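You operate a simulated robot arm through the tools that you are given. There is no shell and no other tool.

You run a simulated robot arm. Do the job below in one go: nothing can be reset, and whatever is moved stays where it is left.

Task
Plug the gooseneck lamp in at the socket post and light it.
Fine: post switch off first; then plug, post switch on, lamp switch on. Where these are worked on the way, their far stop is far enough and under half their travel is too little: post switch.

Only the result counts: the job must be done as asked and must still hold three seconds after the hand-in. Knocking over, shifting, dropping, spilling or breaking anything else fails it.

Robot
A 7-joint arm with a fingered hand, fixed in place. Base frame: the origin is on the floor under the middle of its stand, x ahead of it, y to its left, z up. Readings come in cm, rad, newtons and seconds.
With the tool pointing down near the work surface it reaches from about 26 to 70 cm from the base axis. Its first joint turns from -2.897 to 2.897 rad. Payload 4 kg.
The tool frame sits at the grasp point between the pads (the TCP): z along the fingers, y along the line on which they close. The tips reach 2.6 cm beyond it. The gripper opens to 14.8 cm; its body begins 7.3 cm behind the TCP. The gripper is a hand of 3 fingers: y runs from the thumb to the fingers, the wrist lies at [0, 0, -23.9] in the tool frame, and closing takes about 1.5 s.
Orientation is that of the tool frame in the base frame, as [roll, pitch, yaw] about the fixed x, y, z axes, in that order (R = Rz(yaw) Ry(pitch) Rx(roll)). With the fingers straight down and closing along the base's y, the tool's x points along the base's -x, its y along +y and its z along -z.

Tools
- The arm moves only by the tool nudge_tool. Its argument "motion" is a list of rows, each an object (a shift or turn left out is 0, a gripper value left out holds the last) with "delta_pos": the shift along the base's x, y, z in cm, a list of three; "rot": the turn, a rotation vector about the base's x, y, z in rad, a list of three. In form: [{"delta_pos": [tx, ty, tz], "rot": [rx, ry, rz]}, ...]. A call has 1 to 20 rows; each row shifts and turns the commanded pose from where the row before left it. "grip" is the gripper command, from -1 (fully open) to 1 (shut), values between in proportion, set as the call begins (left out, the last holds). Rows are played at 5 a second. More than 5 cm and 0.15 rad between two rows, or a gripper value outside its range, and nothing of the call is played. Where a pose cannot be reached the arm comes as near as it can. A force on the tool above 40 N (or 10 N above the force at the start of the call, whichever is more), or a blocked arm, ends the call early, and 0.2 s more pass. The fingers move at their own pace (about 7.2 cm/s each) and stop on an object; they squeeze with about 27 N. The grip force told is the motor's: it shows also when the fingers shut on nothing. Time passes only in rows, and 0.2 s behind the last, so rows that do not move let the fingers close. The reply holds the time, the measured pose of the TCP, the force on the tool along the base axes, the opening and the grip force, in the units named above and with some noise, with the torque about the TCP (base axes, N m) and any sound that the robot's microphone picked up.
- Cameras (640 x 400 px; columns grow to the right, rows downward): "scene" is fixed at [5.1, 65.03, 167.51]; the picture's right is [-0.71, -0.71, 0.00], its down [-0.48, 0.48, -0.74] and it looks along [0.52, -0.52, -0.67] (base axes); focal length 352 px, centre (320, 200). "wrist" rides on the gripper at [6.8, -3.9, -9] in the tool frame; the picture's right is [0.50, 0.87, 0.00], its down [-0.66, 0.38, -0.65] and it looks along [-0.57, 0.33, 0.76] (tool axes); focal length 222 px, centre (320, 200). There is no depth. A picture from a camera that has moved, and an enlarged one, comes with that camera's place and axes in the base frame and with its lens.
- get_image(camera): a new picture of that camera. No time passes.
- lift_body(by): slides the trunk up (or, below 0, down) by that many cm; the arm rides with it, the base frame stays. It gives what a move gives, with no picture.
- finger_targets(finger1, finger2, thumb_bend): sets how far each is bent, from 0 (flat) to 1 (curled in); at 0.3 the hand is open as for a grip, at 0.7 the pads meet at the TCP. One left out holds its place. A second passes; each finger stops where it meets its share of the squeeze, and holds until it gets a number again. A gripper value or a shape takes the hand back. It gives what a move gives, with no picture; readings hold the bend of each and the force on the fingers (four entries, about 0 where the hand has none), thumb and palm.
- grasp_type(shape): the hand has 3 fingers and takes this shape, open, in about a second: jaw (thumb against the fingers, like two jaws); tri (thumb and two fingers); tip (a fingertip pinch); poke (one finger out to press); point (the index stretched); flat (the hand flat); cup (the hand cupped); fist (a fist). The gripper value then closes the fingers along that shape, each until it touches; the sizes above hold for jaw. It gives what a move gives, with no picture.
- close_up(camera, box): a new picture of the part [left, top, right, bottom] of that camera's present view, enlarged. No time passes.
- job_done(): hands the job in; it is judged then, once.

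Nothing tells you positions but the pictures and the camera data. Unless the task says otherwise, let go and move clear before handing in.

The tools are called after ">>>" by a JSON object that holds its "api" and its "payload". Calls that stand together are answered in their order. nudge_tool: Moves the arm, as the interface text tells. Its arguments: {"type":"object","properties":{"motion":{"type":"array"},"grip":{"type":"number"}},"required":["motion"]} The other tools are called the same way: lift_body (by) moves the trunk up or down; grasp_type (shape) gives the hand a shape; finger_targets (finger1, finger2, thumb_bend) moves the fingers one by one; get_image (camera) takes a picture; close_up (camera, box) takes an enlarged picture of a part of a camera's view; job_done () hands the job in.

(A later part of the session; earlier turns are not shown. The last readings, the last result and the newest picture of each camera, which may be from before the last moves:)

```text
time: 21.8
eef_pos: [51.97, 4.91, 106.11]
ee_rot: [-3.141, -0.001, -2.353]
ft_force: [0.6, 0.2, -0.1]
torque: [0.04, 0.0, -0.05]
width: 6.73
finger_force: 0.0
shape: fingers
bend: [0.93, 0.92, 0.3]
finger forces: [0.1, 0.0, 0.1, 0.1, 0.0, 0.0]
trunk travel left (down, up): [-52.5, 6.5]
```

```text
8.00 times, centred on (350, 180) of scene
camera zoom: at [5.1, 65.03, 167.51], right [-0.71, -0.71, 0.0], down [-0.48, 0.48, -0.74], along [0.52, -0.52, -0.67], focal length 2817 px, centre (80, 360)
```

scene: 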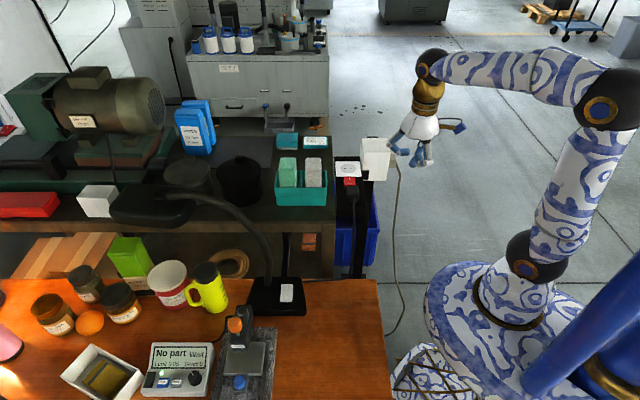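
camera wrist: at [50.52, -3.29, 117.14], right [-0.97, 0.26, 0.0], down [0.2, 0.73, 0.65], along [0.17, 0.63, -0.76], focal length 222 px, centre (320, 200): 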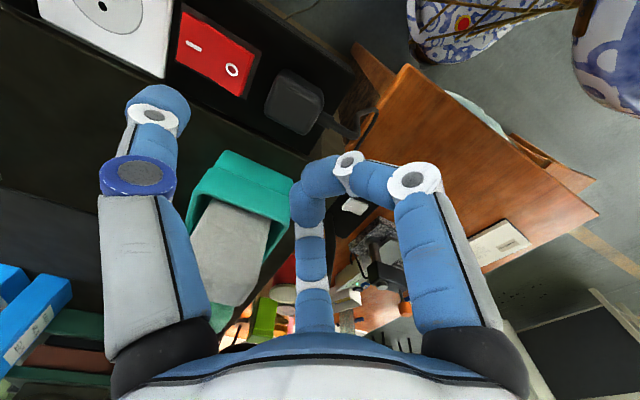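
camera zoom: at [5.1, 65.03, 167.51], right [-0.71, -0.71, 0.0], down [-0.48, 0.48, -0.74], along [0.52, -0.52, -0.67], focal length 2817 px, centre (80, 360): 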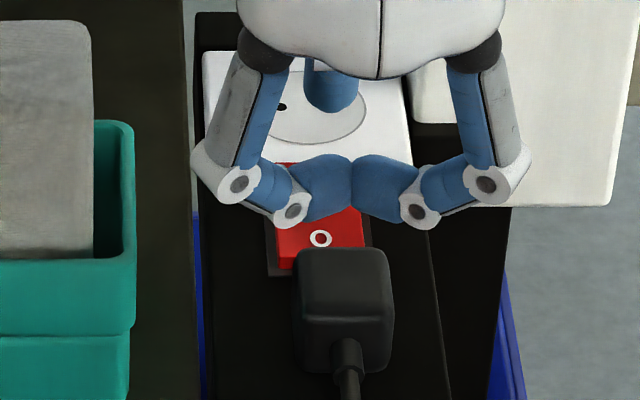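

The switch is now off (O side down). Next I'll rise a bit, set the hand partly open, and centre it over the plug.

>>> {"api": "nudge_tool", "payload": {"motion": [{"delta_pos": [0, 0, 3]}, {"delta_pos": [0, 0, 3]}, {"delta_pos": [1.06, -1.57, 0]}, {"delta_pos": [1.06, -1.57, 0]}, {}]}}

>>> {"api": "grasp_type", "payload": {"shape": "jaw"}}

>>> {"api": "nudge_tool", "payload": {"motion": [{}, {}, {}, {}, {}], "grip": 0.27}}

>>> {"api": "get_image", "payload": {"camera": "wrist"}}

>>> {"api": "close_up", "payload": {"camera": "scene", "box": [310, 130, 390, 210]}}

```text
time: 23.0
eef_pos: [54.1, 1.8, 112.09]
ee_rot: [3.141, 0.0, -2.355]
ft_force: [0.3, -0.1, -0.3]
torque: [0.0, 0.0, 0.0]
width: 6.74
finger_force: 0.1
shape: fingers
bend: [0.93, 0.93, 0.3]
finger forces: [0.1, 0.0, 0.0, 0.0, 0.1, 0.0]
trunk travel left (down, up): [-52.5, 6.5]
```

```text
time: 23.9
eef_pos: [54.07, 1.81, 112.07]
ee_rot: [3.141, 0.001, -2.355]
ft_force: [0.0, 1.0, 0.0]
torque: [0.0, -0.02, -0.02]
width: 14.82
finger_force: 0.1
shape: jaw
bend: [0.3, 0.3, 0.3]
finger forces: [0.0, 0.1, 0.0, 0.0, 0.0, 0.1]
trunk travel left (down, up): [-52.5, 6.5]
```

```text
time: 25.1
eef_pos: [54.13, 1.77, 112.0]
ee_rot: [-3.141, 0.0, -2.356]
ft_force: [0.0, 0.0, 0.5]
torque: [-0.01, 0.01, 0.0]
width: 5.43
finger_force: 0.1
shape: jaw
bend: [0.77, 0.77, 0.7]
finger forces: [0.1, 0.0, 0.0, 0.0, 0.0, 0.0]
trunk travel left (down, up): [-52.5, 6.5]
```

```text
taken
camera wrist: at [52.13, -5.88, 121.06], right [-0.97, 0.26, 0.0], down [0.19, 0.73, 0.65], along [0.17, 0.63, -0.76], focal length 222 px, centre (320, 200)
```

wrist: 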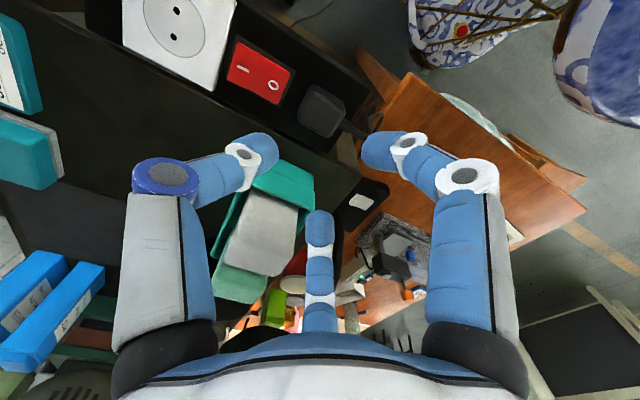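

```text
5.00 times, centred on (350, 170) of scene
camera zoom: at [5.1, 65.03, 167.51], right [-0.71, -0.71, 0.0], down [-0.48, 0.48, -0.74], along [0.52, -0.52, -0.67], focal length 1761 px, centre (170, 350)
```

zoom: 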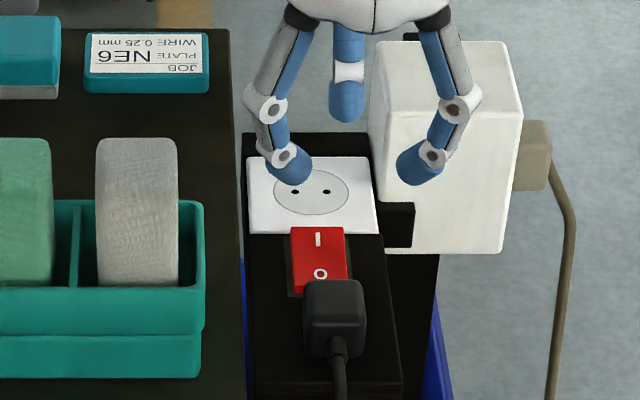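

>>> {"api": "nudge_tool", "payload": {"motion": [{"delta_pos": [0, 0, -3]}, {"delta_pos": [0, 0, -3]}, {"delta_pos": [0, 0, -3]}, {}]}}

>>> {"api": "get_image", "payload": {"camera": "wrist"}}

>>> {"api": "close_up", "payload": {"camera": "wrist", "box": [200, 60, 440, 220]}}

>>> {"api": "close_up", "payload": {"camera": "scene", "box": [325, 150, 375, 200]}}

```text
time: 26.1
eef_pos: [54.07, 1.83, 102.98]
ee_rot: [-3.141, -0.001, -2.354]
ft_force: [0.5, -0.5, -0.6]
torque: [-0.01, 0.02, 0.01]
width: 5.44
finger_force: 0.0
shape: jaw
bend: [0.77, 0.77, 0.7]
finger forces: [0.0, 0.0, 0.0, 0.1, 0.0, 0.0]
trunk travel left (down, up): [-52.5, 6.5]
```

```text
taken
camera wrist: at [52.06, -5.87, 112.05], right [-0.97, 0.26, 0.0], down [0.19, 0.73, 0.65], along [0.17, 0.63, -0.76], focal length 222 px, centre (320, 200)
```

wrist: 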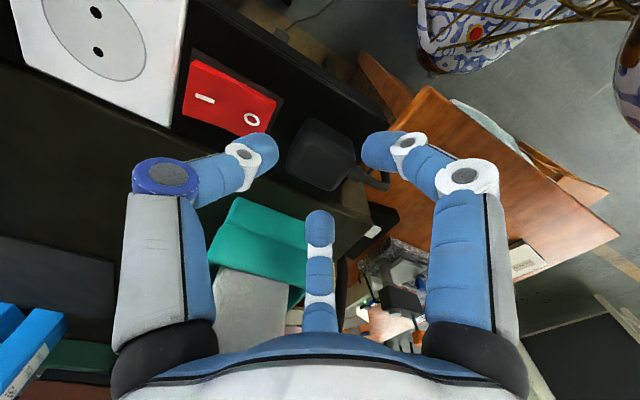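

```text
2.50 times, centred on (320, 140) of wrist
camera zoom: at [52.06, -5.87, 112.05], right [-0.97, 0.26, 0.0], down [0.19, 0.73, 0.65], along [0.17, 0.63, -0.76], focal length 555 px, centre (320, 350)
```

zoom: 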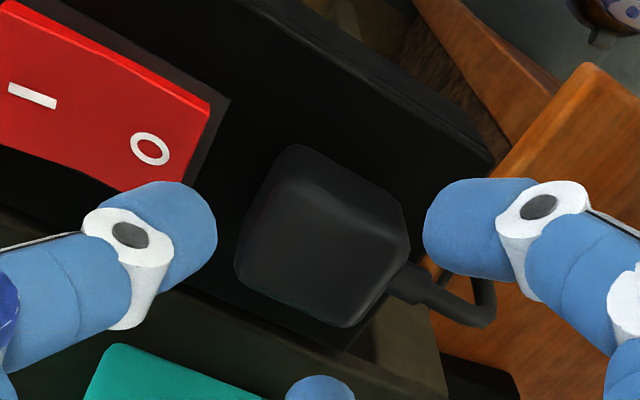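

```text
8.00 times, centred on (350, 175) of scene
camera zoom: at [5.1, 65.03, 167.51], right [-0.71, -0.71, 0.0], down [-0.48, 0.48, -0.74], along [0.52, -0.52, -0.67], focal length 2817 px, centre (80, 400)
```

zoom: 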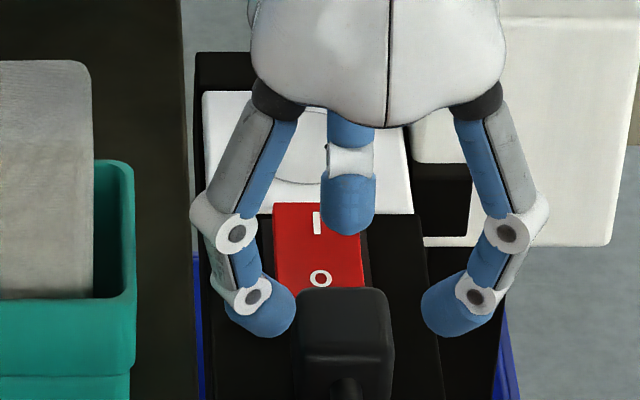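

Aligned to within a couple of mm. I'll shift a hair, go down around the plug and check before closing.

>>> {"api": "nudge_tool", "payload": {"motion": [{"delta_pos": [0.1, 0.15, -1]}, {"delta_pos": [0, 0, -1]}, {"delta_pos": [0, 0, -1]}, {"delta_pos": [0, 0, -0.6]}, {}]}}

>>> {"api": "close_up", "payload": {"camera": "wrist", "box": [200, 90, 440, 250]}}

>>> {"api": "close_up", "payload": {"camera": "scene", "box": [325, 160, 375, 210]}}

```text
time: 27.3
eef_pos: [54.12, 1.91, 99.34]
ee_rot: [3.14, 0.001, -2.354]
ft_force: [0.9, 0.2, -0.5]
torque: [-0.02, 0.0, 0.0]
width: 5.44
finger_force: 0.2
shape: jaw
bend: [0.77, 0.77, 0.7]
finger forces: [0.0, 0.0, 0.0, 0.1, 0.1, 0.0]
trunk travel left (down, up): [-52.5, 6.5]
```

```text
2.50 times, centred on (320, 170) of wrist
camera zoom: at [52.2, -5.71, 108.46], right [-0.97, 0.26, 0.0], down [0.19, 0.73, 0.65], along [0.17, 0.63, -0.76], focal length 555 px, centre (320, 275)
```

zoom: 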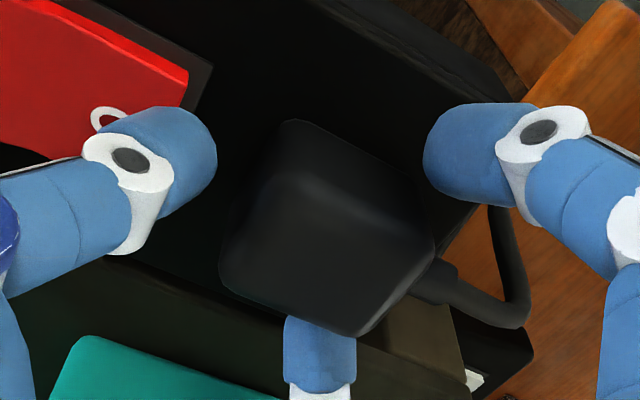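

```text
8.00 times, centred on (350, 185) of scene
camera zoom: at [5.1, 65.03, 167.51], right [-0.71, -0.71, 0.0], down [-0.48, 0.48, -0.74], along [0.52, -0.52, -0.67], focal length 2817 px, centre (80, 320)
```

zoom: 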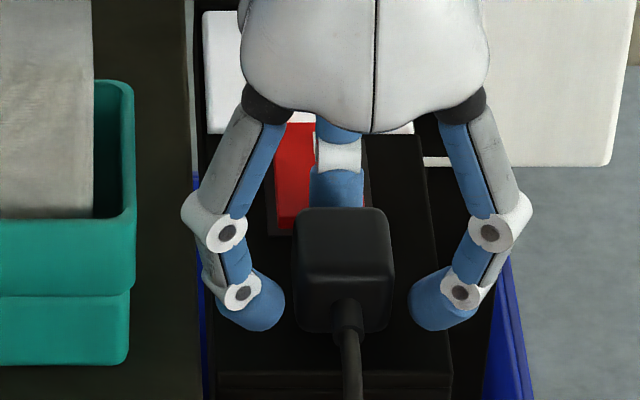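

>>> {"api": "nudge_tool", "payload": {"motion": [{}, {}, {}, {}, {}, {}], "grip": 1.0}}

>>> {"api": "close_up", "payload": {"camera": "wrist", "box": [200, 90, 440, 250]}}

>>> {"api": "close_up", "payload": {"camera": "scene", "box": [325, 160, 375, 210]}}

```text
time: 28.7
eef_pos: [54.15, 1.95, 99.49]
ee_rot: [-3.141, -0.001, -2.355]
ft_force: [0.7, 0.0, 0.0]
torque: [0.0, -0.03, 0.0]
width: 3.46
finger_force: 27.0
shape: jaw
bend: [0.76, 0.76, 0.7]
finger forces: [21.2, 21.3, 0.0, 0.1, 23.6, 0.0]
trunk travel left (down, up): [-52.5, 6.5]
```

```text
2.50 times, centred on (320, 170) of wrist
camera zoom: at [52.2, -5.7, 108.47], right [-0.97, 0.26, 0.0], down [0.19, 0.73, 0.65], along [0.17, 0.63, -0.76], focal length 555 px, centre (320, 275)
```

zoom: 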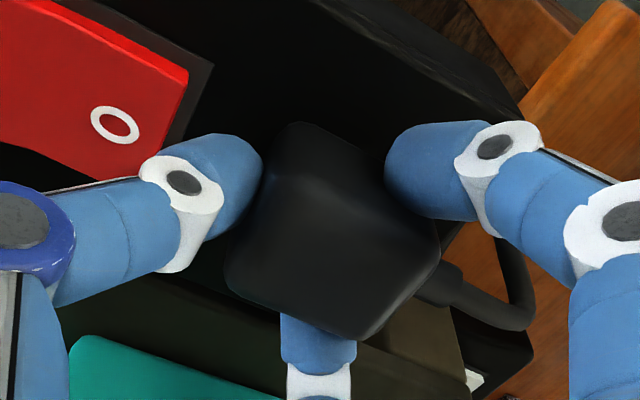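

```text
8.00 times, centred on (350, 185) of scene
camera zoom: at [5.1, 65.03, 167.51], right [-0.71, -0.71, 0.0], down [-0.48, 0.48, -0.74], along [0.52, -0.52, -0.67], focal length 2817 px, centre (80, 320)
```

zoom: 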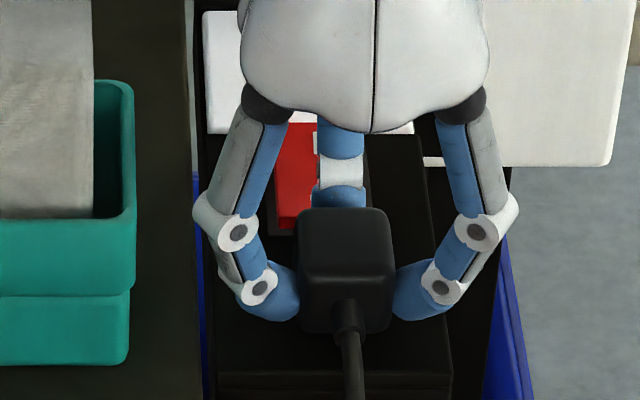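

The plug is held firmly by all three fingers. Lifting slowly.

>>> {"api": "nudge_tool", "payload": {"motion": [{"delta_pos": [0, 0, 0.4]}, {"delta_pos": [0, 0, 0.4]}, {"delta_pos": [0, 0, 0.4]}, {}]}}

>>> {"api": "close_up", "payload": {"camera": "scene", "box": [325, 155, 375, 205]}}

>>> {"api": "close_up", "payload": {"camera": "wrist", "box": [200, 90, 440, 250]}}

```text
time: 29.7
eef_pos: [54.11, 1.88, 100.69]
ee_rot: [-3.14, 0.0, -2.355]
ft_force: [0.1, -0.1, -0.6]
torque: [-0.03, 0.02, 0.03]
width: 3.44
finger_force: 26.6
shape: jaw
bend: [0.76, 0.76, 0.7]
finger forces: [21.4, 21.4, 0.1, 0.0, 23.6, 0.0]
trunk travel left (down, up): [-52.5, 6.5]
```

```text
8.00 times, centred on (350, 180) of scene
camera zoom: at [5.1, 65.03, 167.51], right [-0.71, -0.71, 0.0], down [-0.48, 0.48, -0.74], along [0.52, -0.52, -0.67], focal length 2817 px, centre (80, 360)
```

zoom: 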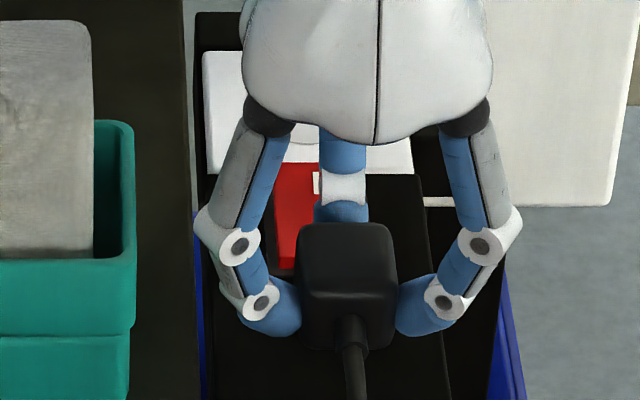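

```text
2.50 times, centred on (320, 170) of wrist
camera zoom: at [52.19, -5.7, 109.69], right [-0.97, 0.26, 0.0], down [0.19, 0.73, 0.65], along [0.17, 0.63, -0.76], focal length 555 px, centre (320, 275)
```

zoom: 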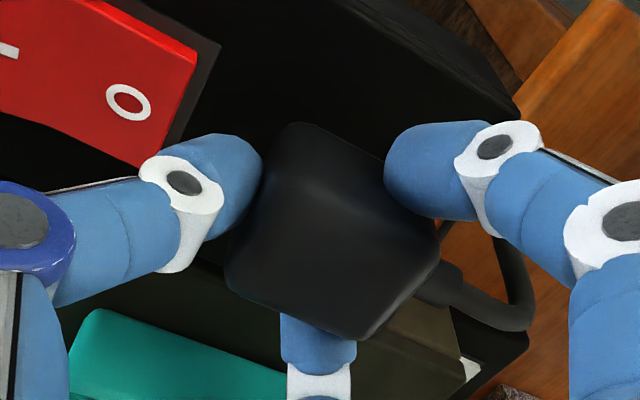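

The plug comes along with no resistance. I'll lift further and look at its pins.

>>> {"api": "nudge_tool", "payload": {"motion": [{"delta_pos": [0, 0, 1]}, {"delta_pos": [0, 0, 1.5]}, {"delta_pos": [0, 0, 2]}, {"delta_pos": [0, 0, 1.5]}, {}]}}

>>> {"api": "close_up", "payload": {"camera": "scene", "box": [310, 130, 390, 210]}}

>>> {"api": "close_up", "payload": {"camera": "scene", "box": [335, 150, 375, 190]}}

>>> {"api": "get_image", "payload": {"camera": "wrist"}}

>>> {"api": "get_image", "payload": {"camera": "scene"}}

```text
time: 30.9
eef_pos: [54.13, 1.91, 106.65]
ee_rot: [-3.141, -0.002, -2.355]
ft_force: [-0.7, -0.6, -1.4]
torque: [-0.05, -0.01, 0.01]
width: 3.46
finger_force: 26.9
shape: jaw
bend: [0.76, 0.76, 0.7]
finger forces: [21.4, 21.4, 0.0, 0.0, 23.5, 0.0]
trunk travel left (down, up): [-52.5, 6.5]
```

```text
5.00 times, centred on (350, 170) of scene
camera zoom: at [5.1, 65.03, 167.51], right [-0.71, -0.71, 0.0], down [-0.48, 0.48, -0.74], along [0.52, -0.52, -0.67], focal length 1761 px, centre (170, 350)
```

zoom: 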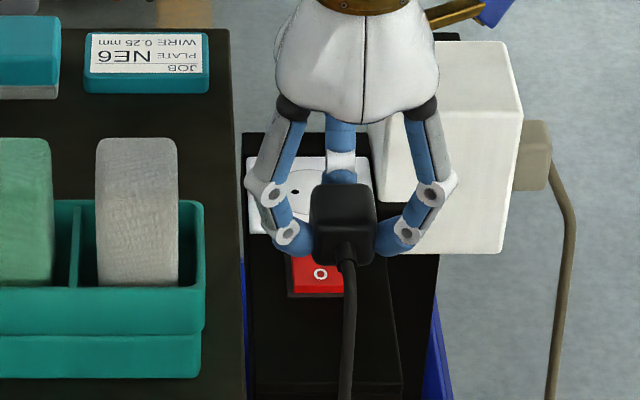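

```text
10.00 times, centred on (355, 170) of scene
camera zoom: at [5.1, 65.03, 167.51], right [-0.71, -0.71, 0.0], down [-0.48, 0.48, -0.74], along [0.52, -0.52, -0.67], focal length 3522 px, centre (-30, 500)
```

zoom: 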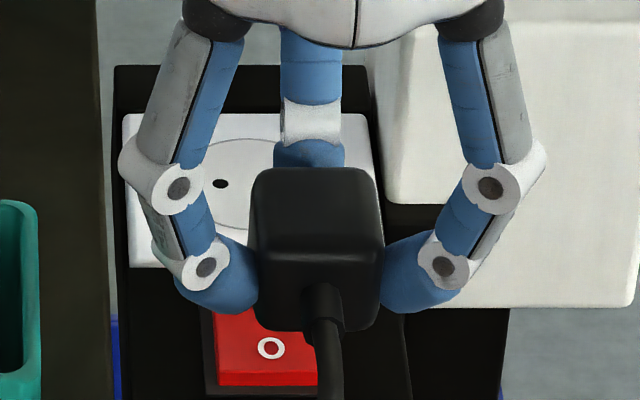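

```text
taken
camera wrist: at [52.19, -5.71, 115.65], right [-0.97, 0.26, 0.0], down [0.19, 0.73, 0.65], along [0.17, 0.63, -0.76], focal length 222 px, centre (320, 200)
```

wrist: 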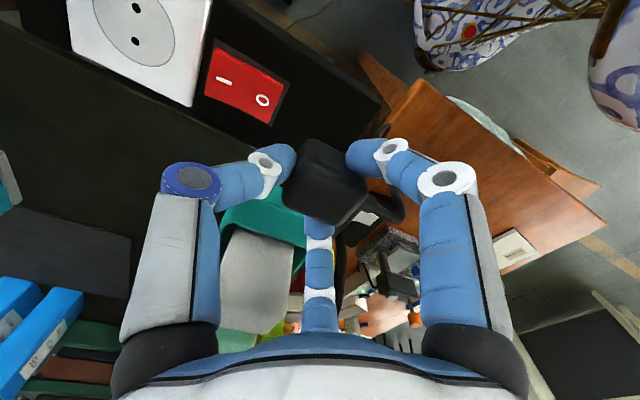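

```text
taken
```

scene: 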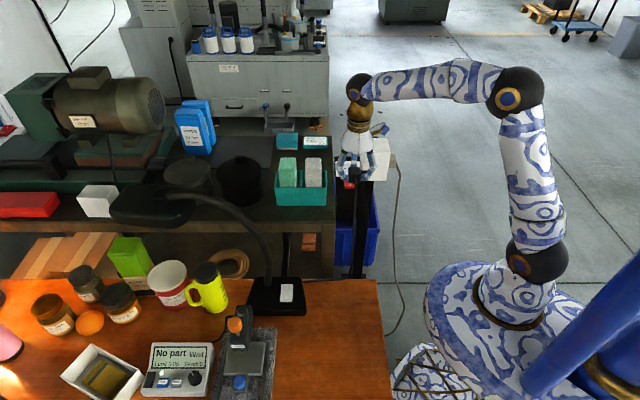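

I'll check the parking spot for holes and see whether the pins can be made out.

>>> {"api": "close_up", "payload": {"camera": "scene", "box": [335, 175, 375, 215]}}

>>> {"api": "close_up", "payload": {"camera": "wrist", "box": [250, 110, 410, 250]}}

>>> {"api": "close_up", "payload": {"camera": "wrist", "box": [40, 0, 320, 160]}}

```text
10.00 times, centred on (355, 195) of scene
camera zoom: at [5.1, 65.03, 167.51], right [-0.71, -0.71, 0.0], down [-0.48, 0.48, -0.74], along [0.52, -0.52, -0.67], focal length 3522 px, centre (-30, 250)
```

zoom: 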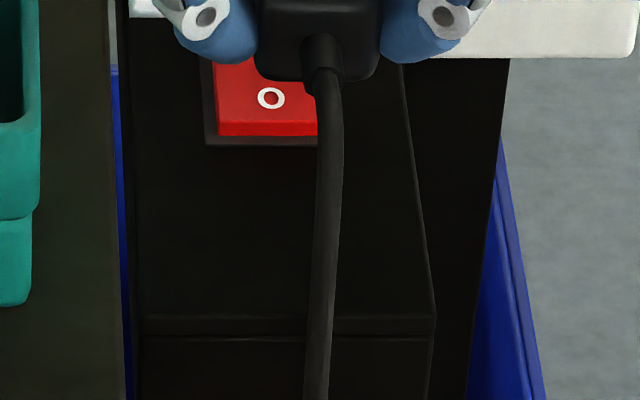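

```text
2.86 times, centred on (330, 180) of wrist
camera zoom: at [52.19, -5.71, 115.65], right [-0.97, 0.26, 0.0], down [0.19, 0.73, 0.65], along [0.17, 0.63, -0.76], focal length 635 px, centre (291, 257)
```

zoom: 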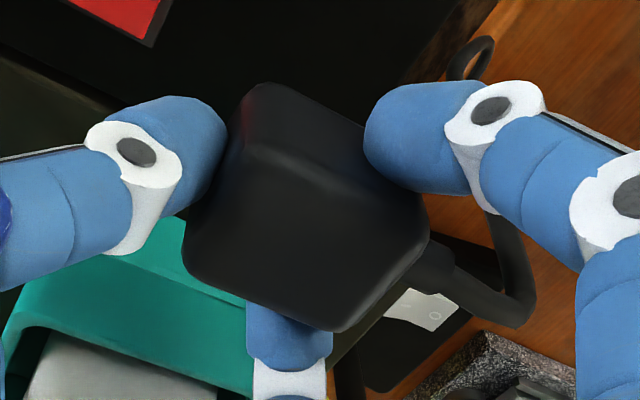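

```text
2.29 times, centred on (180, 80) of wrist
camera zoom: at [52.19, -5.71, 115.65], right [-0.97, 0.26, 0.0], down [0.19, 0.73, 0.65], along [0.17, 0.63, -0.76], focal length 508 px, centre (640, 474)
```

zoom: 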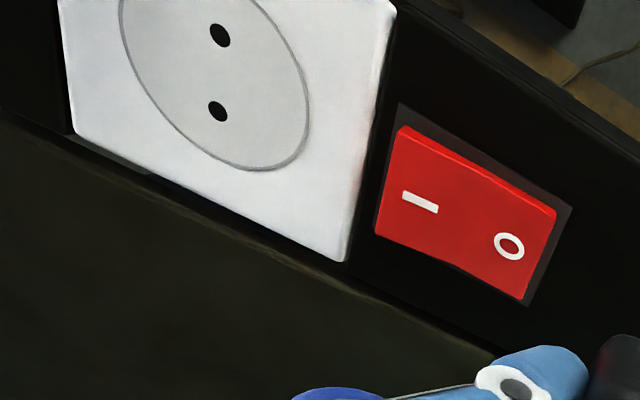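

I'll tilt the hand so the plug's underside turns toward the scene camera, to confirm where the pins are.

>>> {"api": "nudge_tool", "payload": {"motion": [{"delta_pos": [0, 0, 1], "rot": [0.1, 0.1, 0]}, {"delta_pos": [0, 0, 1], "rot": [0.1, 0.1, 0]}, {"delta_pos": [0, 0, 1], "rot": [0.1, 0.1, 0]}, {"rot": [0.1, 0.1, 0]}, {}]}}

>>> {"api": "close_up", "payload": {"camera": "scene", "box": [325, 130, 385, 190]}}

>>> {"api": "get_image", "payload": {"camera": "scene"}}

```text
time: 32.1
eef_pos: [54.07, 1.93, 109.59]
ee_rot: [2.574, -0.002, -2.354]
ft_force: [0.7, 0.7, -0.8]
torque: [-0.01, -0.02, 0.01]
width: 3.43
finger_force: 27.0
shape: jaw
bend: [0.76, 0.76, 0.7]
finger forces: [21.5, 21.3, 0.1, 0.0, 23.6, 0.1]
trunk travel left (down, up): [-52.5, 6.5]
```

```text
6.67 times, centred on (355, 160) of scene
camera zoom: at [5.1, 65.03, 167.51], right [-0.71, -0.71, 0.0], down [-0.48, 0.48, -0.74], along [0.52, -0.52, -0.67], focal length 2348 px, centre (87, 467)
```

zoom: 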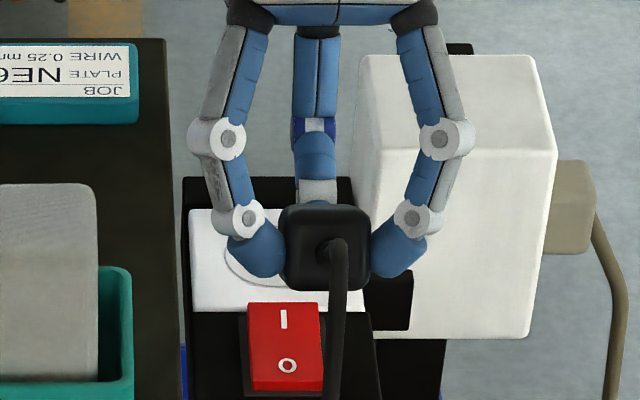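

```text
taken
```

scene: 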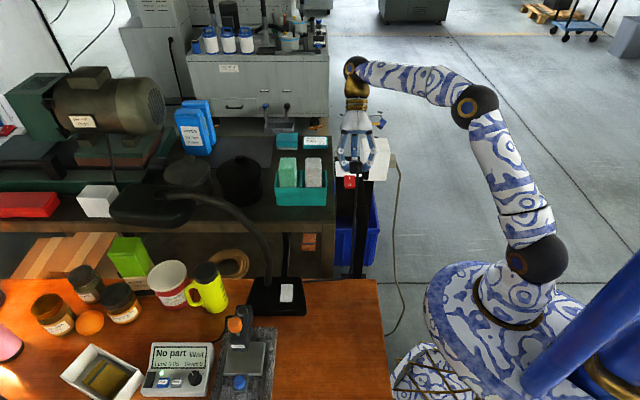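

>>> {"api": "close_up", "payload": {"camera": "scene", "box": [344, 158, 368, 182]}}

>>> {"api": "close_up", "payload": {"camera": "wrist", "box": [240, 100, 420, 240]}}

```text
16.00 times, centred on (356, 170) of scene
camera zoom: at [5.1, 65.03, 167.51], right [-0.71, -0.71, 0.0], down [-0.48, 0.48, -0.74], along [0.52, -0.52, -0.67], focal length 5635 px, centre (-256, 680)
```

zoom: 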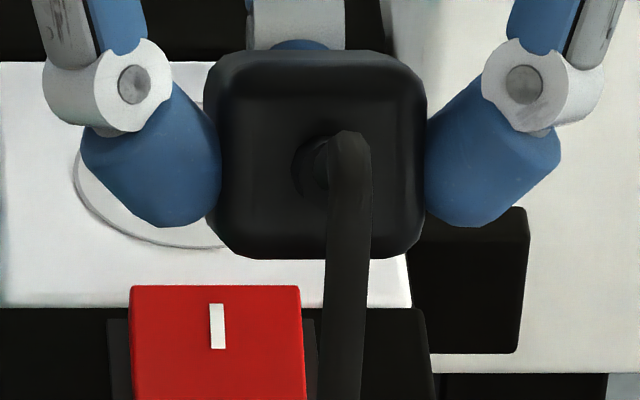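

```text
2.86 times, centred on (330, 170) of wrist
camera zoom: at [55.2, -8.73, 115.13], right [-0.87, 0.16, 0.46], down [0.48, 0.44, 0.76], along [-0.08, 0.88, -0.46], focal length 635 px, centre (291, 286)
```

zoom: 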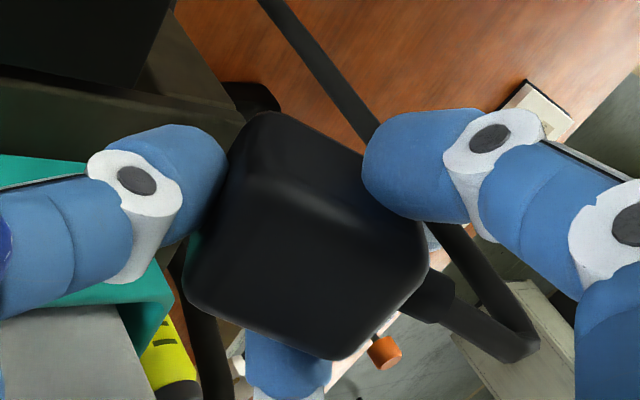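

No pins show below the plug so far. I'll tilt a bit more to actually see its underside.

>>> {"api": "nudge_tool", "payload": {"motion": [{"rot": [0.1, 0.1, 0]}, {"rot": [0.1, 0.1, 0]}, {"rot": [0.1, 0.1, 0]}, {}]}}

>>> {"api": "close_up", "payload": {"camera": "scene", "box": [340, 150, 370, 180]}}

>>> {"api": "get_image", "payload": {"camera": "wrist"}}

```text
time: 33.1
eef_pos: [51.57, -0.19, 110.5]
ee_rot: [2.249, 0.018, -2.363]
ft_force: [0.0, 0.4, -1.7]
torque: [-0.01, -0.02, 0.01]
width: 3.42
finger_force: 26.8
shape: jaw
bend: [0.76, 0.76, 0.7]
finger forces: [21.6, 21.6, 0.0, 0.0, 23.7, 0.0]
out of reach, approached as far as the arm can: row 3
trunk travel left (down, up): [-52.5, 6.5]
```

```text
13.33 times, centred on (355, 165) of scene
camera zoom: at [5.1, 65.03, 167.51], right [-0.71, -0.71, 0.0], down [-0.48, 0.48, -0.74], along [0.52, -0.52, -0.67], focal length 4696 px, centre (-147, 667)
```

zoom: 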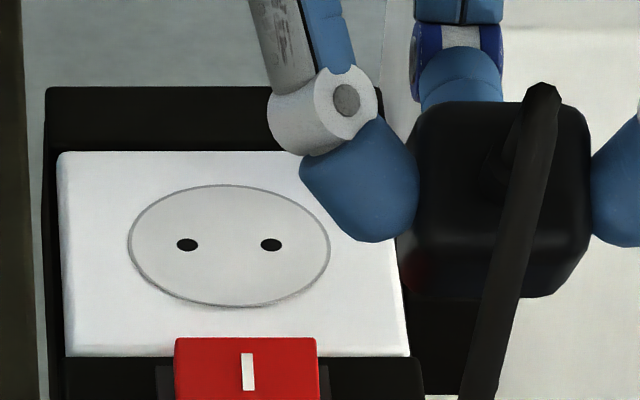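

```text
taken
camera wrist: at [53.42, -11.77, 112.95], right [-0.75, 0.03, 0.66], down [0.65, 0.26, 0.72], along [-0.15, 0.97, -0.21], focal length 222 px, centre (320, 200)
```

wrist: 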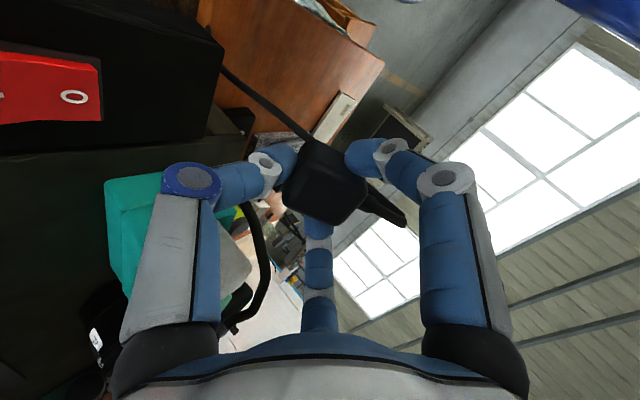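

>>> {"api": "close_up", "payload": {"camera": "wrist", "box": [230, 100, 420, 250]}}

>>> {"api": "close_up", "payload": {"camera": "wrist", "box": [270, 120, 350, 170]}}

>>> {"api": "get_image", "payload": {"camera": "scene"}}

```text
2.67 times, centred on (325, 175) of wrist
camera zoom: at [53.42, -11.77, 112.95], right [-0.75, 0.03, 0.66], down [0.65, 0.26, 0.72], along [-0.15, 0.97, -0.21], focal length 592 px, centre (307, 267)
```

zoom: 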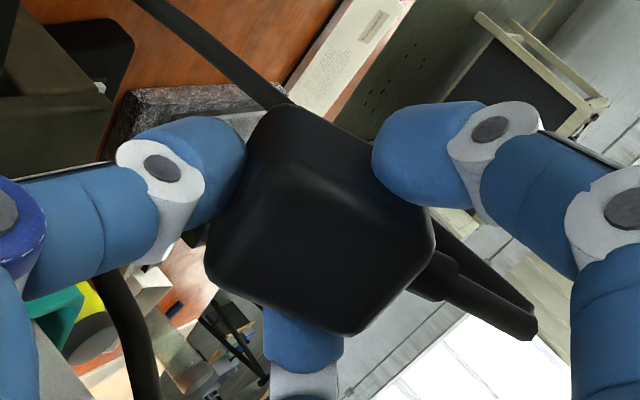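

```text
8.00 times, centred on (310, 145) of wrist
camera zoom: at [53.42, -11.77, 112.95], right [-0.75, 0.03, 0.66], down [0.65, 0.26, 0.72], along [-0.15, 0.97, -0.21], focal length 1777 px, centre (400, 640)
```

zoom: 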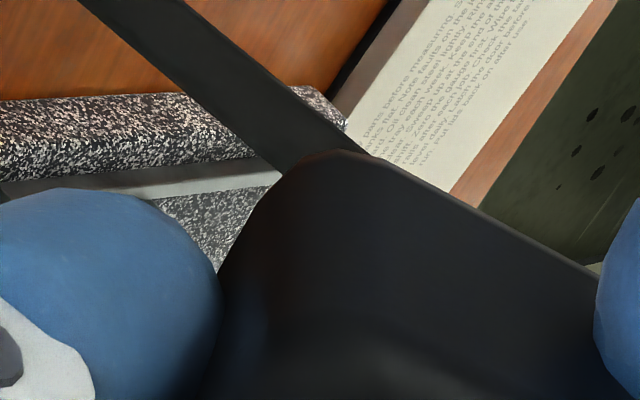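

```text
taken
```

scene: 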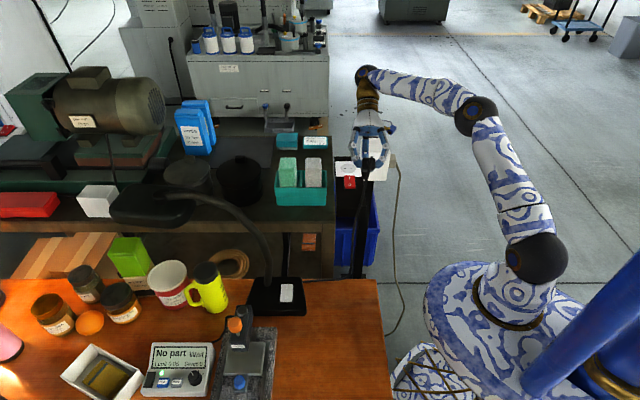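

>>> {"api": "close_up", "payload": {"camera": "scene", "box": [360, 155, 382, 179]}}

>>> {"api": "close_up", "payload": {"camera": "scene", "box": [330, 175, 350, 195]}}

```text
16.00 times, centred on (371, 167) of scene
camera zoom: at [5.1, 65.03, 167.51], right [-0.71, -0.71, 0.0], down [-0.48, 0.48, -0.74], along [0.52, -0.52, -0.67], focal length 5635 px, centre (-496, 728)
```

zoom: 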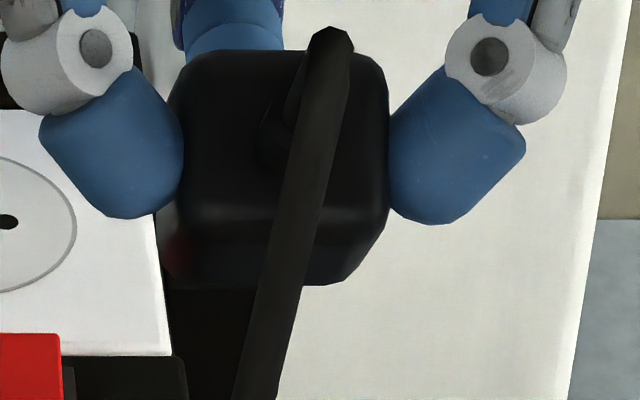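

```text
16.00 times, centred on (340, 185) of scene
camera zoom: at [5.1, 65.03, 167.51], right [-0.71, -0.71, 0.0], down [-0.48, 0.48, -0.74], along [0.52, -0.52, -0.67], focal length 5635 px, centre (0, 440)
```

zoom: 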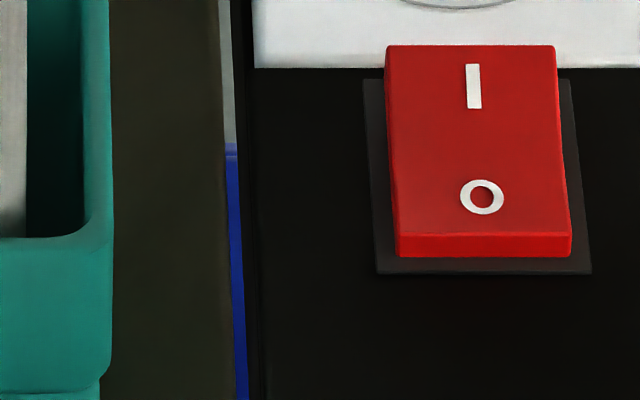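

No pins are visible on any side, so the plug must be a right-angle body with its mating face down, as it was parked. I'll bring the hand upright again.

>>> {"api": "nudge_tool", "payload": {"motion": [{"rot": [-0.1, -0.1, 0]}, {"rot": [-0.1, -0.1, 0]}, {"rot": [-0.1, -0.1, 0]}, {}]}}

```text
time: 34.1
eef_pos: [51.54, -0.36, 110.32]
ee_rot: [2.676, 0.02, -2.356]
ft_force: [-0.5, 0.4, -0.2]
torque: [-0.03, 0.02, 0.0]
width: 3.41
finger_force: 27.6
shape: jaw
bend: [0.76, 0.76, 0.7]
finger forces: [21.4, 21.4, 0.0, 0.1, 23.3, 0.0]
trunk travel left (down, up): [-52.5, 6.5]
```

>>> {"api": "nudge_tool", "payload": {"motion": [{"rot": [-0.1, -0.1, 0]}, {"rot": [-0.1, -0.1, 0]}, {"rot": [-0.1, -0.1, 0]}, {"rot": [-0.0433, -0.0151, 0]}, {}]}}

>>> {"api": "close_up", "payload": {"camera": "scene", "box": [325, 120, 405, 200]}}

```text
time: 35.3
eef_pos: [51.44, -0.23, 110.44]
ee_rot: [-3.141, -0.001, -2.346]
ft_force: [-0.2, -0.3, -0.9]
torque: [-0.01, 0.0, -0.02]
width: 3.43
finger_force: 26.8
shape: jaw
bend: [0.76, 0.76, 0.7]
finger forces: [21.3, 21.4, 0.0, 0.0, 23.0, 0.0]
trunk travel left (down, up): [-52.5, 6.5]
```

```text
5.00 times, centred on (365, 160) of scene
camera zoom: at [5.1, 65.03, 167.51], right [-0.71, -0.71, 0.0], down [-0.48, 0.48, -0.74], along [0.52, -0.52, -0.67], focal length 1761 px, centre (95, 400)
```

zoom: 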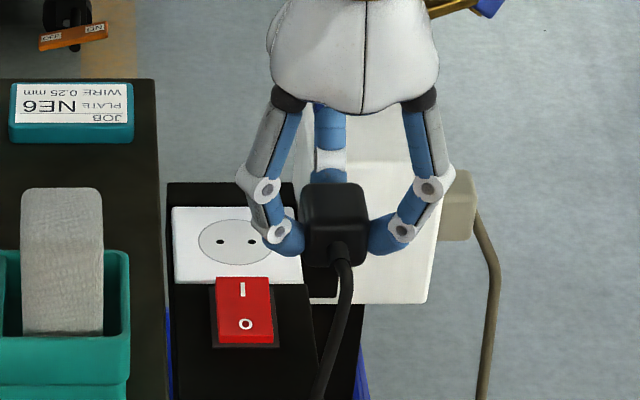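

Upright again. Now moving over the socket at safe height.

>>> {"api": "nudge_tool", "payload": {"motion": [{"delta_pos": [2.2, -1.3, 0], "rot": [0, 0, -0.01]}, {"delta_pos": [2.2, -1.3, 0]}, {"delta_pos": [2.2, -1.3, 0]}, {"delta_pos": [2.2, -1.3, 0]}, {"delta_pos": [2.2, -1.3, 0]}, {"delta_pos": [2.19, -1.33, 0]}, {"delta_pos": [0, 0, -2]}, {"delta_pos": [0, 0, -1.5]}, {}]}}

>>> {"api": "close_up", "payload": {"camera": "scene", "box": [325, 120, 385, 180]}}

>>> {"api": "get_image", "payload": {"camera": "wrist"}}

>>> {"api": "get_image", "payload": {"camera": "scene"}}

```text
time: 37.3
eef_pos: [64.8, -8.16, 106.9]
ee_rot: [3.14, 0.0, -2.355]
ft_force: [-0.3, 0.3, -0.5]
torque: [-0.03, 0.0, 0.01]
width: 3.41
finger_force: 27.1
shape: jaw
bend: [0.76, 0.76, 0.7]
finger forces: [21.3, 21.4, 0.1, 0.0, 22.6, 0.0]
trunk travel left (down, up): [-52.5, 6.5]
```

```text
6.67 times, centred on (355, 150) of scene
camera zoom: at [5.1, 65.03, 167.51], right [-0.71, -0.71, 0.0], down [-0.48, 0.48, -0.74], along [0.52, -0.52, -0.67], focal length 2348 px, centre (87, 533)
```

zoom: 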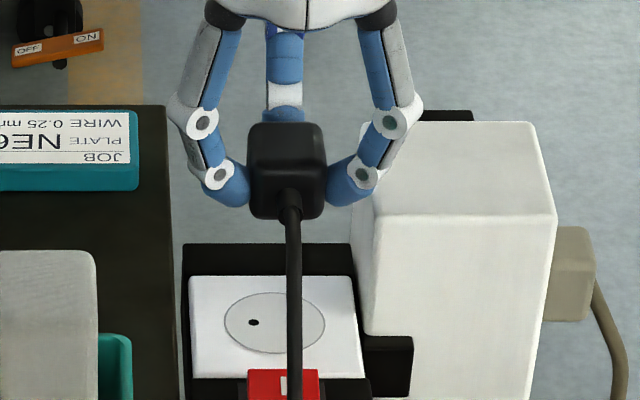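

```text
taken
camera wrist: at [62.8, -15.73, 115.95], right [-0.97, 0.26, 0.0], down [0.2, 0.73, 0.65], along [0.17, 0.63, -0.76], focal length 222 px, centre (320, 200)
```

wrist: 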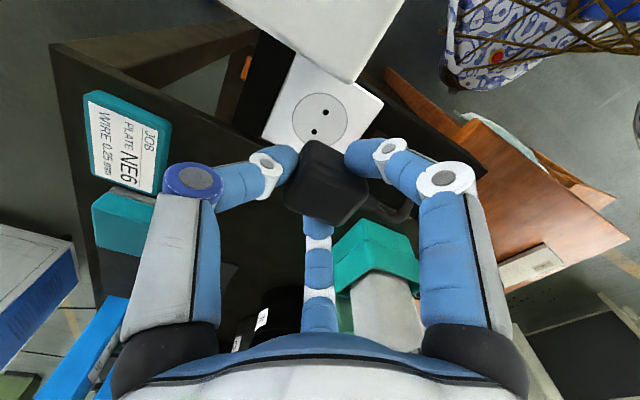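

```text
taken
```

scene: 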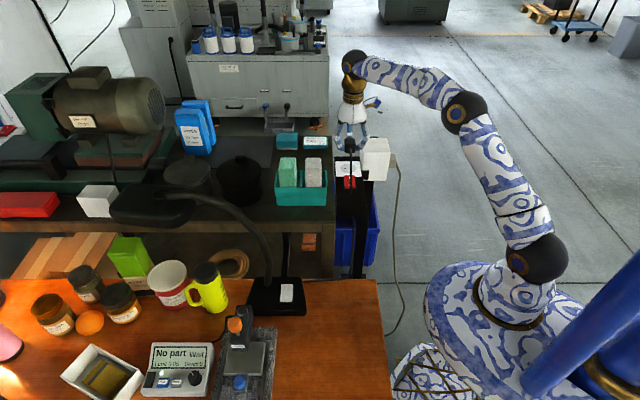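

>>> {"api": "close_up", "payload": {"camera": "wrist", "box": [240, 60, 400, 180]}}

>>> {"api": "close_up", "payload": {"camera": "wrist", "box": [250, 100, 400, 250]}}

>>> {"api": "close_up", "payload": {"camera": "scene", "box": [335, 135, 375, 175]}}

```text
3.33 times, centred on (320, 120) of wrist
camera zoom: at [62.8, -15.73, 115.95], right [-0.97, 0.26, 0.0], down [0.2, 0.73, 0.65], along [0.17, 0.63, -0.76], focal length 740 px, centre (320, 467)
```

zoom: 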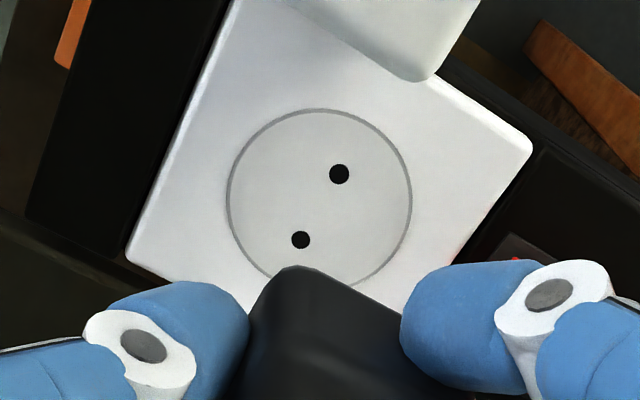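

```text
2.67 times, centred on (325, 175) of wrist
camera zoom: at [62.8, -15.73, 115.95], right [-0.97, 0.26, 0.0], down [0.2, 0.73, 0.65], along [0.17, 0.63, -0.76], focal length 592 px, centre (307, 267)
```

zoom: 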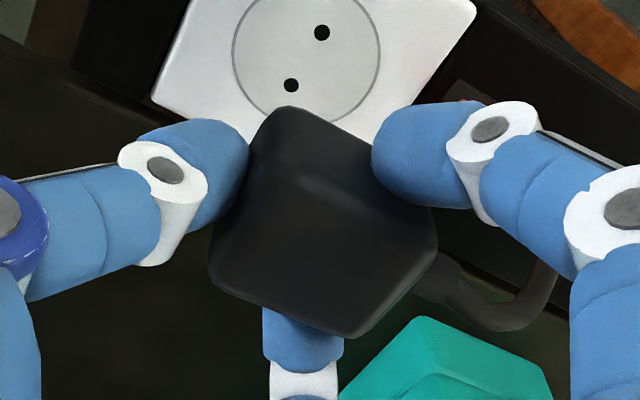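

```text
10.00 times, centred on (355, 155) of scene
camera zoom: at [5.1, 65.03, 167.51], right [-0.71, -0.71, 0.0], down [-0.48, 0.48, -0.74], along [0.52, -0.52, -0.67], focal length 3522 px, centre (-30, 650)
```

zoom: 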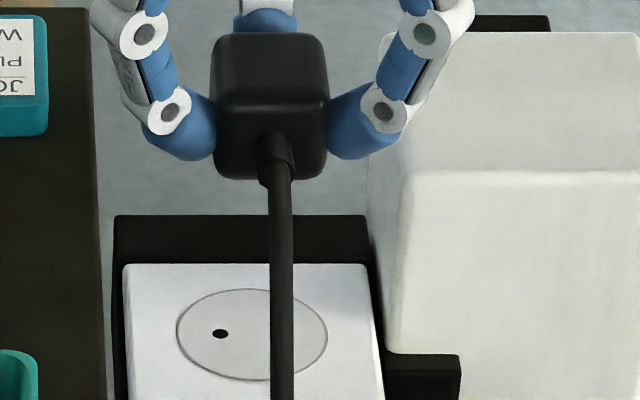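

Plug and socket agree within about 2 mm. I'll nudge 2 mm along the plate and descend to just above the socket, then check.

>>> {"api": "nudge_tool", "payload": {"motion": [{"delta_pos": [0.14, -0.14, -1.5]}, {"delta_pos": [0, 0, -1.5]}, {"delta_pos": [0, 0, -1.5]}, {"delta_pos": [0, 0, -1.5]}, {}, {}]}}

>>> {"api": "close_up", "payload": {"camera": "scene", "box": [330, 140, 370, 180]}}

>>> {"api": "close_up", "payload": {"camera": "wrist", "box": [240, 80, 400, 240]}}

```text
time: 38.7
eef_pos: [64.88, -8.37, 100.9]
ee_rot: [3.14, -0.002, -2.356]
ft_force: [0.9, -0.2, -0.5]
torque: [0.02, 0.0, -0.01]
width: 3.36
finger_force: 26.8
shape: jaw
bend: [0.76, 0.76, 0.7]
finger forces: [21.3, 21.4, 0.0, 0.0, 22.5, 0.0]
trunk travel left (down, up): [-52.5, 6.5]
```

```text
10.00 times, centred on (350, 160) of scene
camera zoom: at [5.1, 65.03, 167.51], right [-0.71, -0.71, 0.0], down [-0.48, 0.48, -0.74], along [0.52, -0.52, -0.67], focal length 3522 px, centre (20, 600)
```

zoom: 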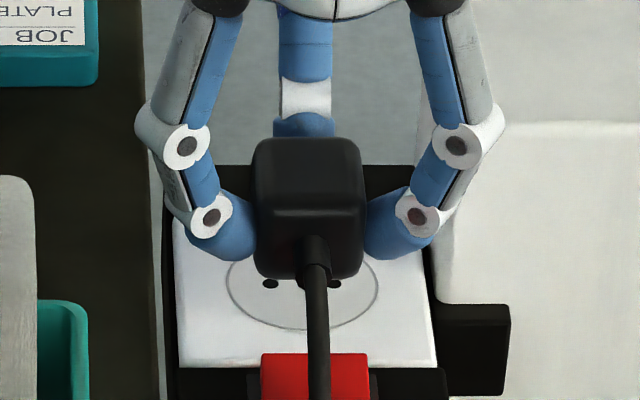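

```text
2.50 times, centred on (320, 160) of wrist
camera zoom: at [62.98, -15.89, 109.9], right [-0.97, 0.26, 0.0], down [0.2, 0.73, 0.65], along [0.17, 0.63, -0.76], focal length 555 px, centre (320, 300)
```

zoom: 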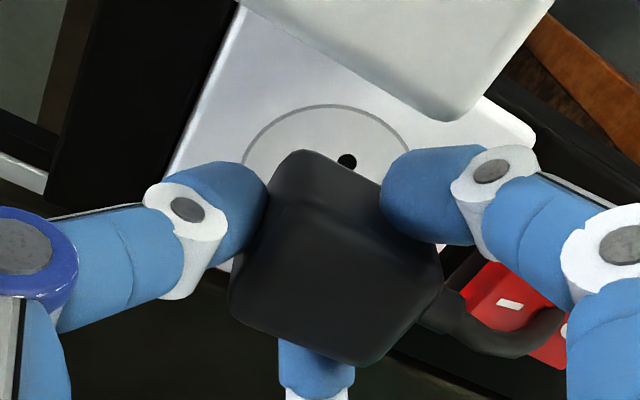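

Well aligned in both views. Descending gently onto the socket.

>>> {"api": "nudge_tool", "payload": {"motion": [{"delta_pos": [0, 0, -0.4]}, {"delta_pos": [0, 0, -0.3]}, {"delta_pos": [0, 0, -0.2]}, {"delta_pos": [0, 0, -0.2]}, {}]}}

>>> {"api": "close_up", "payload": {"camera": "scene", "box": [330, 140, 370, 180]}}

```text
time: 39.9
eef_pos: [64.91, -8.32, 99.78]
ee_rot: [3.138, -0.001, -2.357]
ft_force: [0.2, -0.5, -1.2]
torque: [0.03, -0.01, 0.0]
width: 3.36
finger_force: 26.7
shape: jaw
bend: [0.76, 0.76, 0.7]
finger forces: [21.4, 21.5, 0.1, 0.1, 22.5, 0.0]
trunk travel left (down, up): [-52.5, 6.5]
```

```text
10.00 times, centred on (350, 160) of scene
camera zoom: at [5.1, 65.03, 167.51], right [-0.71, -0.71, 0.0], down [-0.48, 0.48, -0.74], along [0.52, -0.52, -0.67], focal length 3522 px, centre (20, 600)
```

zoom: 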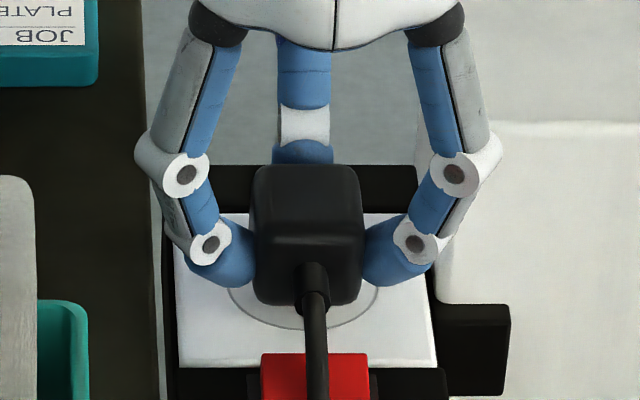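

>>> {"api": "nudge_tool", "payload": {"motion": [{"delta_pos": [0, 0, -0.15]}, {"delta_pos": [0, 0, -0.15]}, {"delta_pos": [0, 0, -0.15]}, {}]}}

```text
time: 40.9
eef_pos: [64.86, -8.21, 99.26]
ee_rot: [3.14, 0.0, -2.357]
ft_force: [0.1, -0.5, -0.7]
torque: [0.01, 0.0, -0.01]
width: 3.36
finger_force: 26.8
shape: jaw
bend: [0.76, 0.76, 0.7]
finger forces: [21.3, 21.5, 0.1, 0.0, 22.6, 0.0]
trunk travel left (down, up): [-52.5, 6.5]
```

>>> {"api": "nudge_tool", "payload": {"motion": [{"delta_pos": [0, 0, -0.15]}, {"delta_pos": [0, 0, -0.15]}, {}]}}

>>> {"api": "close_up", "payload": {"camera": "scene", "box": [330, 145, 370, 185]}}

>>> {"api": "close_up", "payload": {"camera": "wrist", "box": [240, 80, 400, 240]}}

```text
time: 41.7
eef_pos: [64.77, -8.36, 99.23]
ee_rot: [-3.14, 0.001, -2.358]
ft_force: [8.7, -2.8, 19.0]
torque: [-0.08, -0.22, 0.07]
width: 3.49
finger_force: 27.0
shape: jaw
bend: [0.77, 0.77, 0.69]
finger forces: [22.6, 24.0, 0.0, 0.1, 30.5, 0.1]
trunk travel left (down, up): [-52.5, 6.5]
heard: snap
```

```text
10.00 times, centred on (350, 165) of scene
camera zoom: at [5.1, 65.03, 167.51], right [-0.71, -0.71, 0.0], down [-0.48, 0.48, -0.74], along [0.52, -0.52, -0.67], focal length 3522 px, centre (20, 550)
```

zoom: 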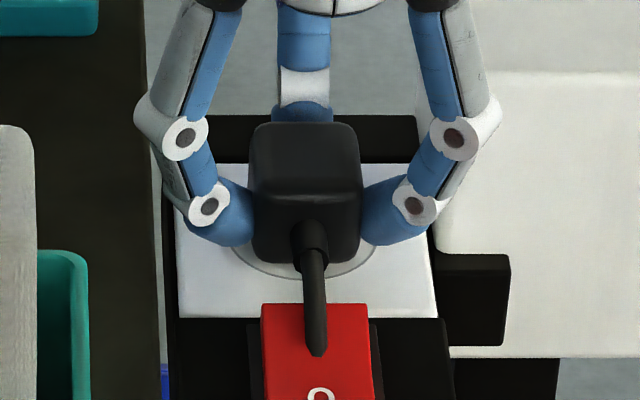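

```text
2.50 times, centred on (320, 160) of wrist
camera zoom: at [62.9, -15.9, 108.3], right [-0.97, 0.26, 0.0], down [0.2, 0.73, 0.65], along [0.17, 0.63, -0.76], focal length 555 px, centre (320, 300)
```

zoom: 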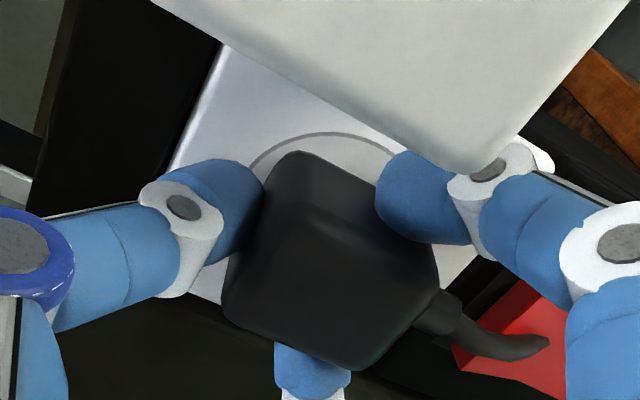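

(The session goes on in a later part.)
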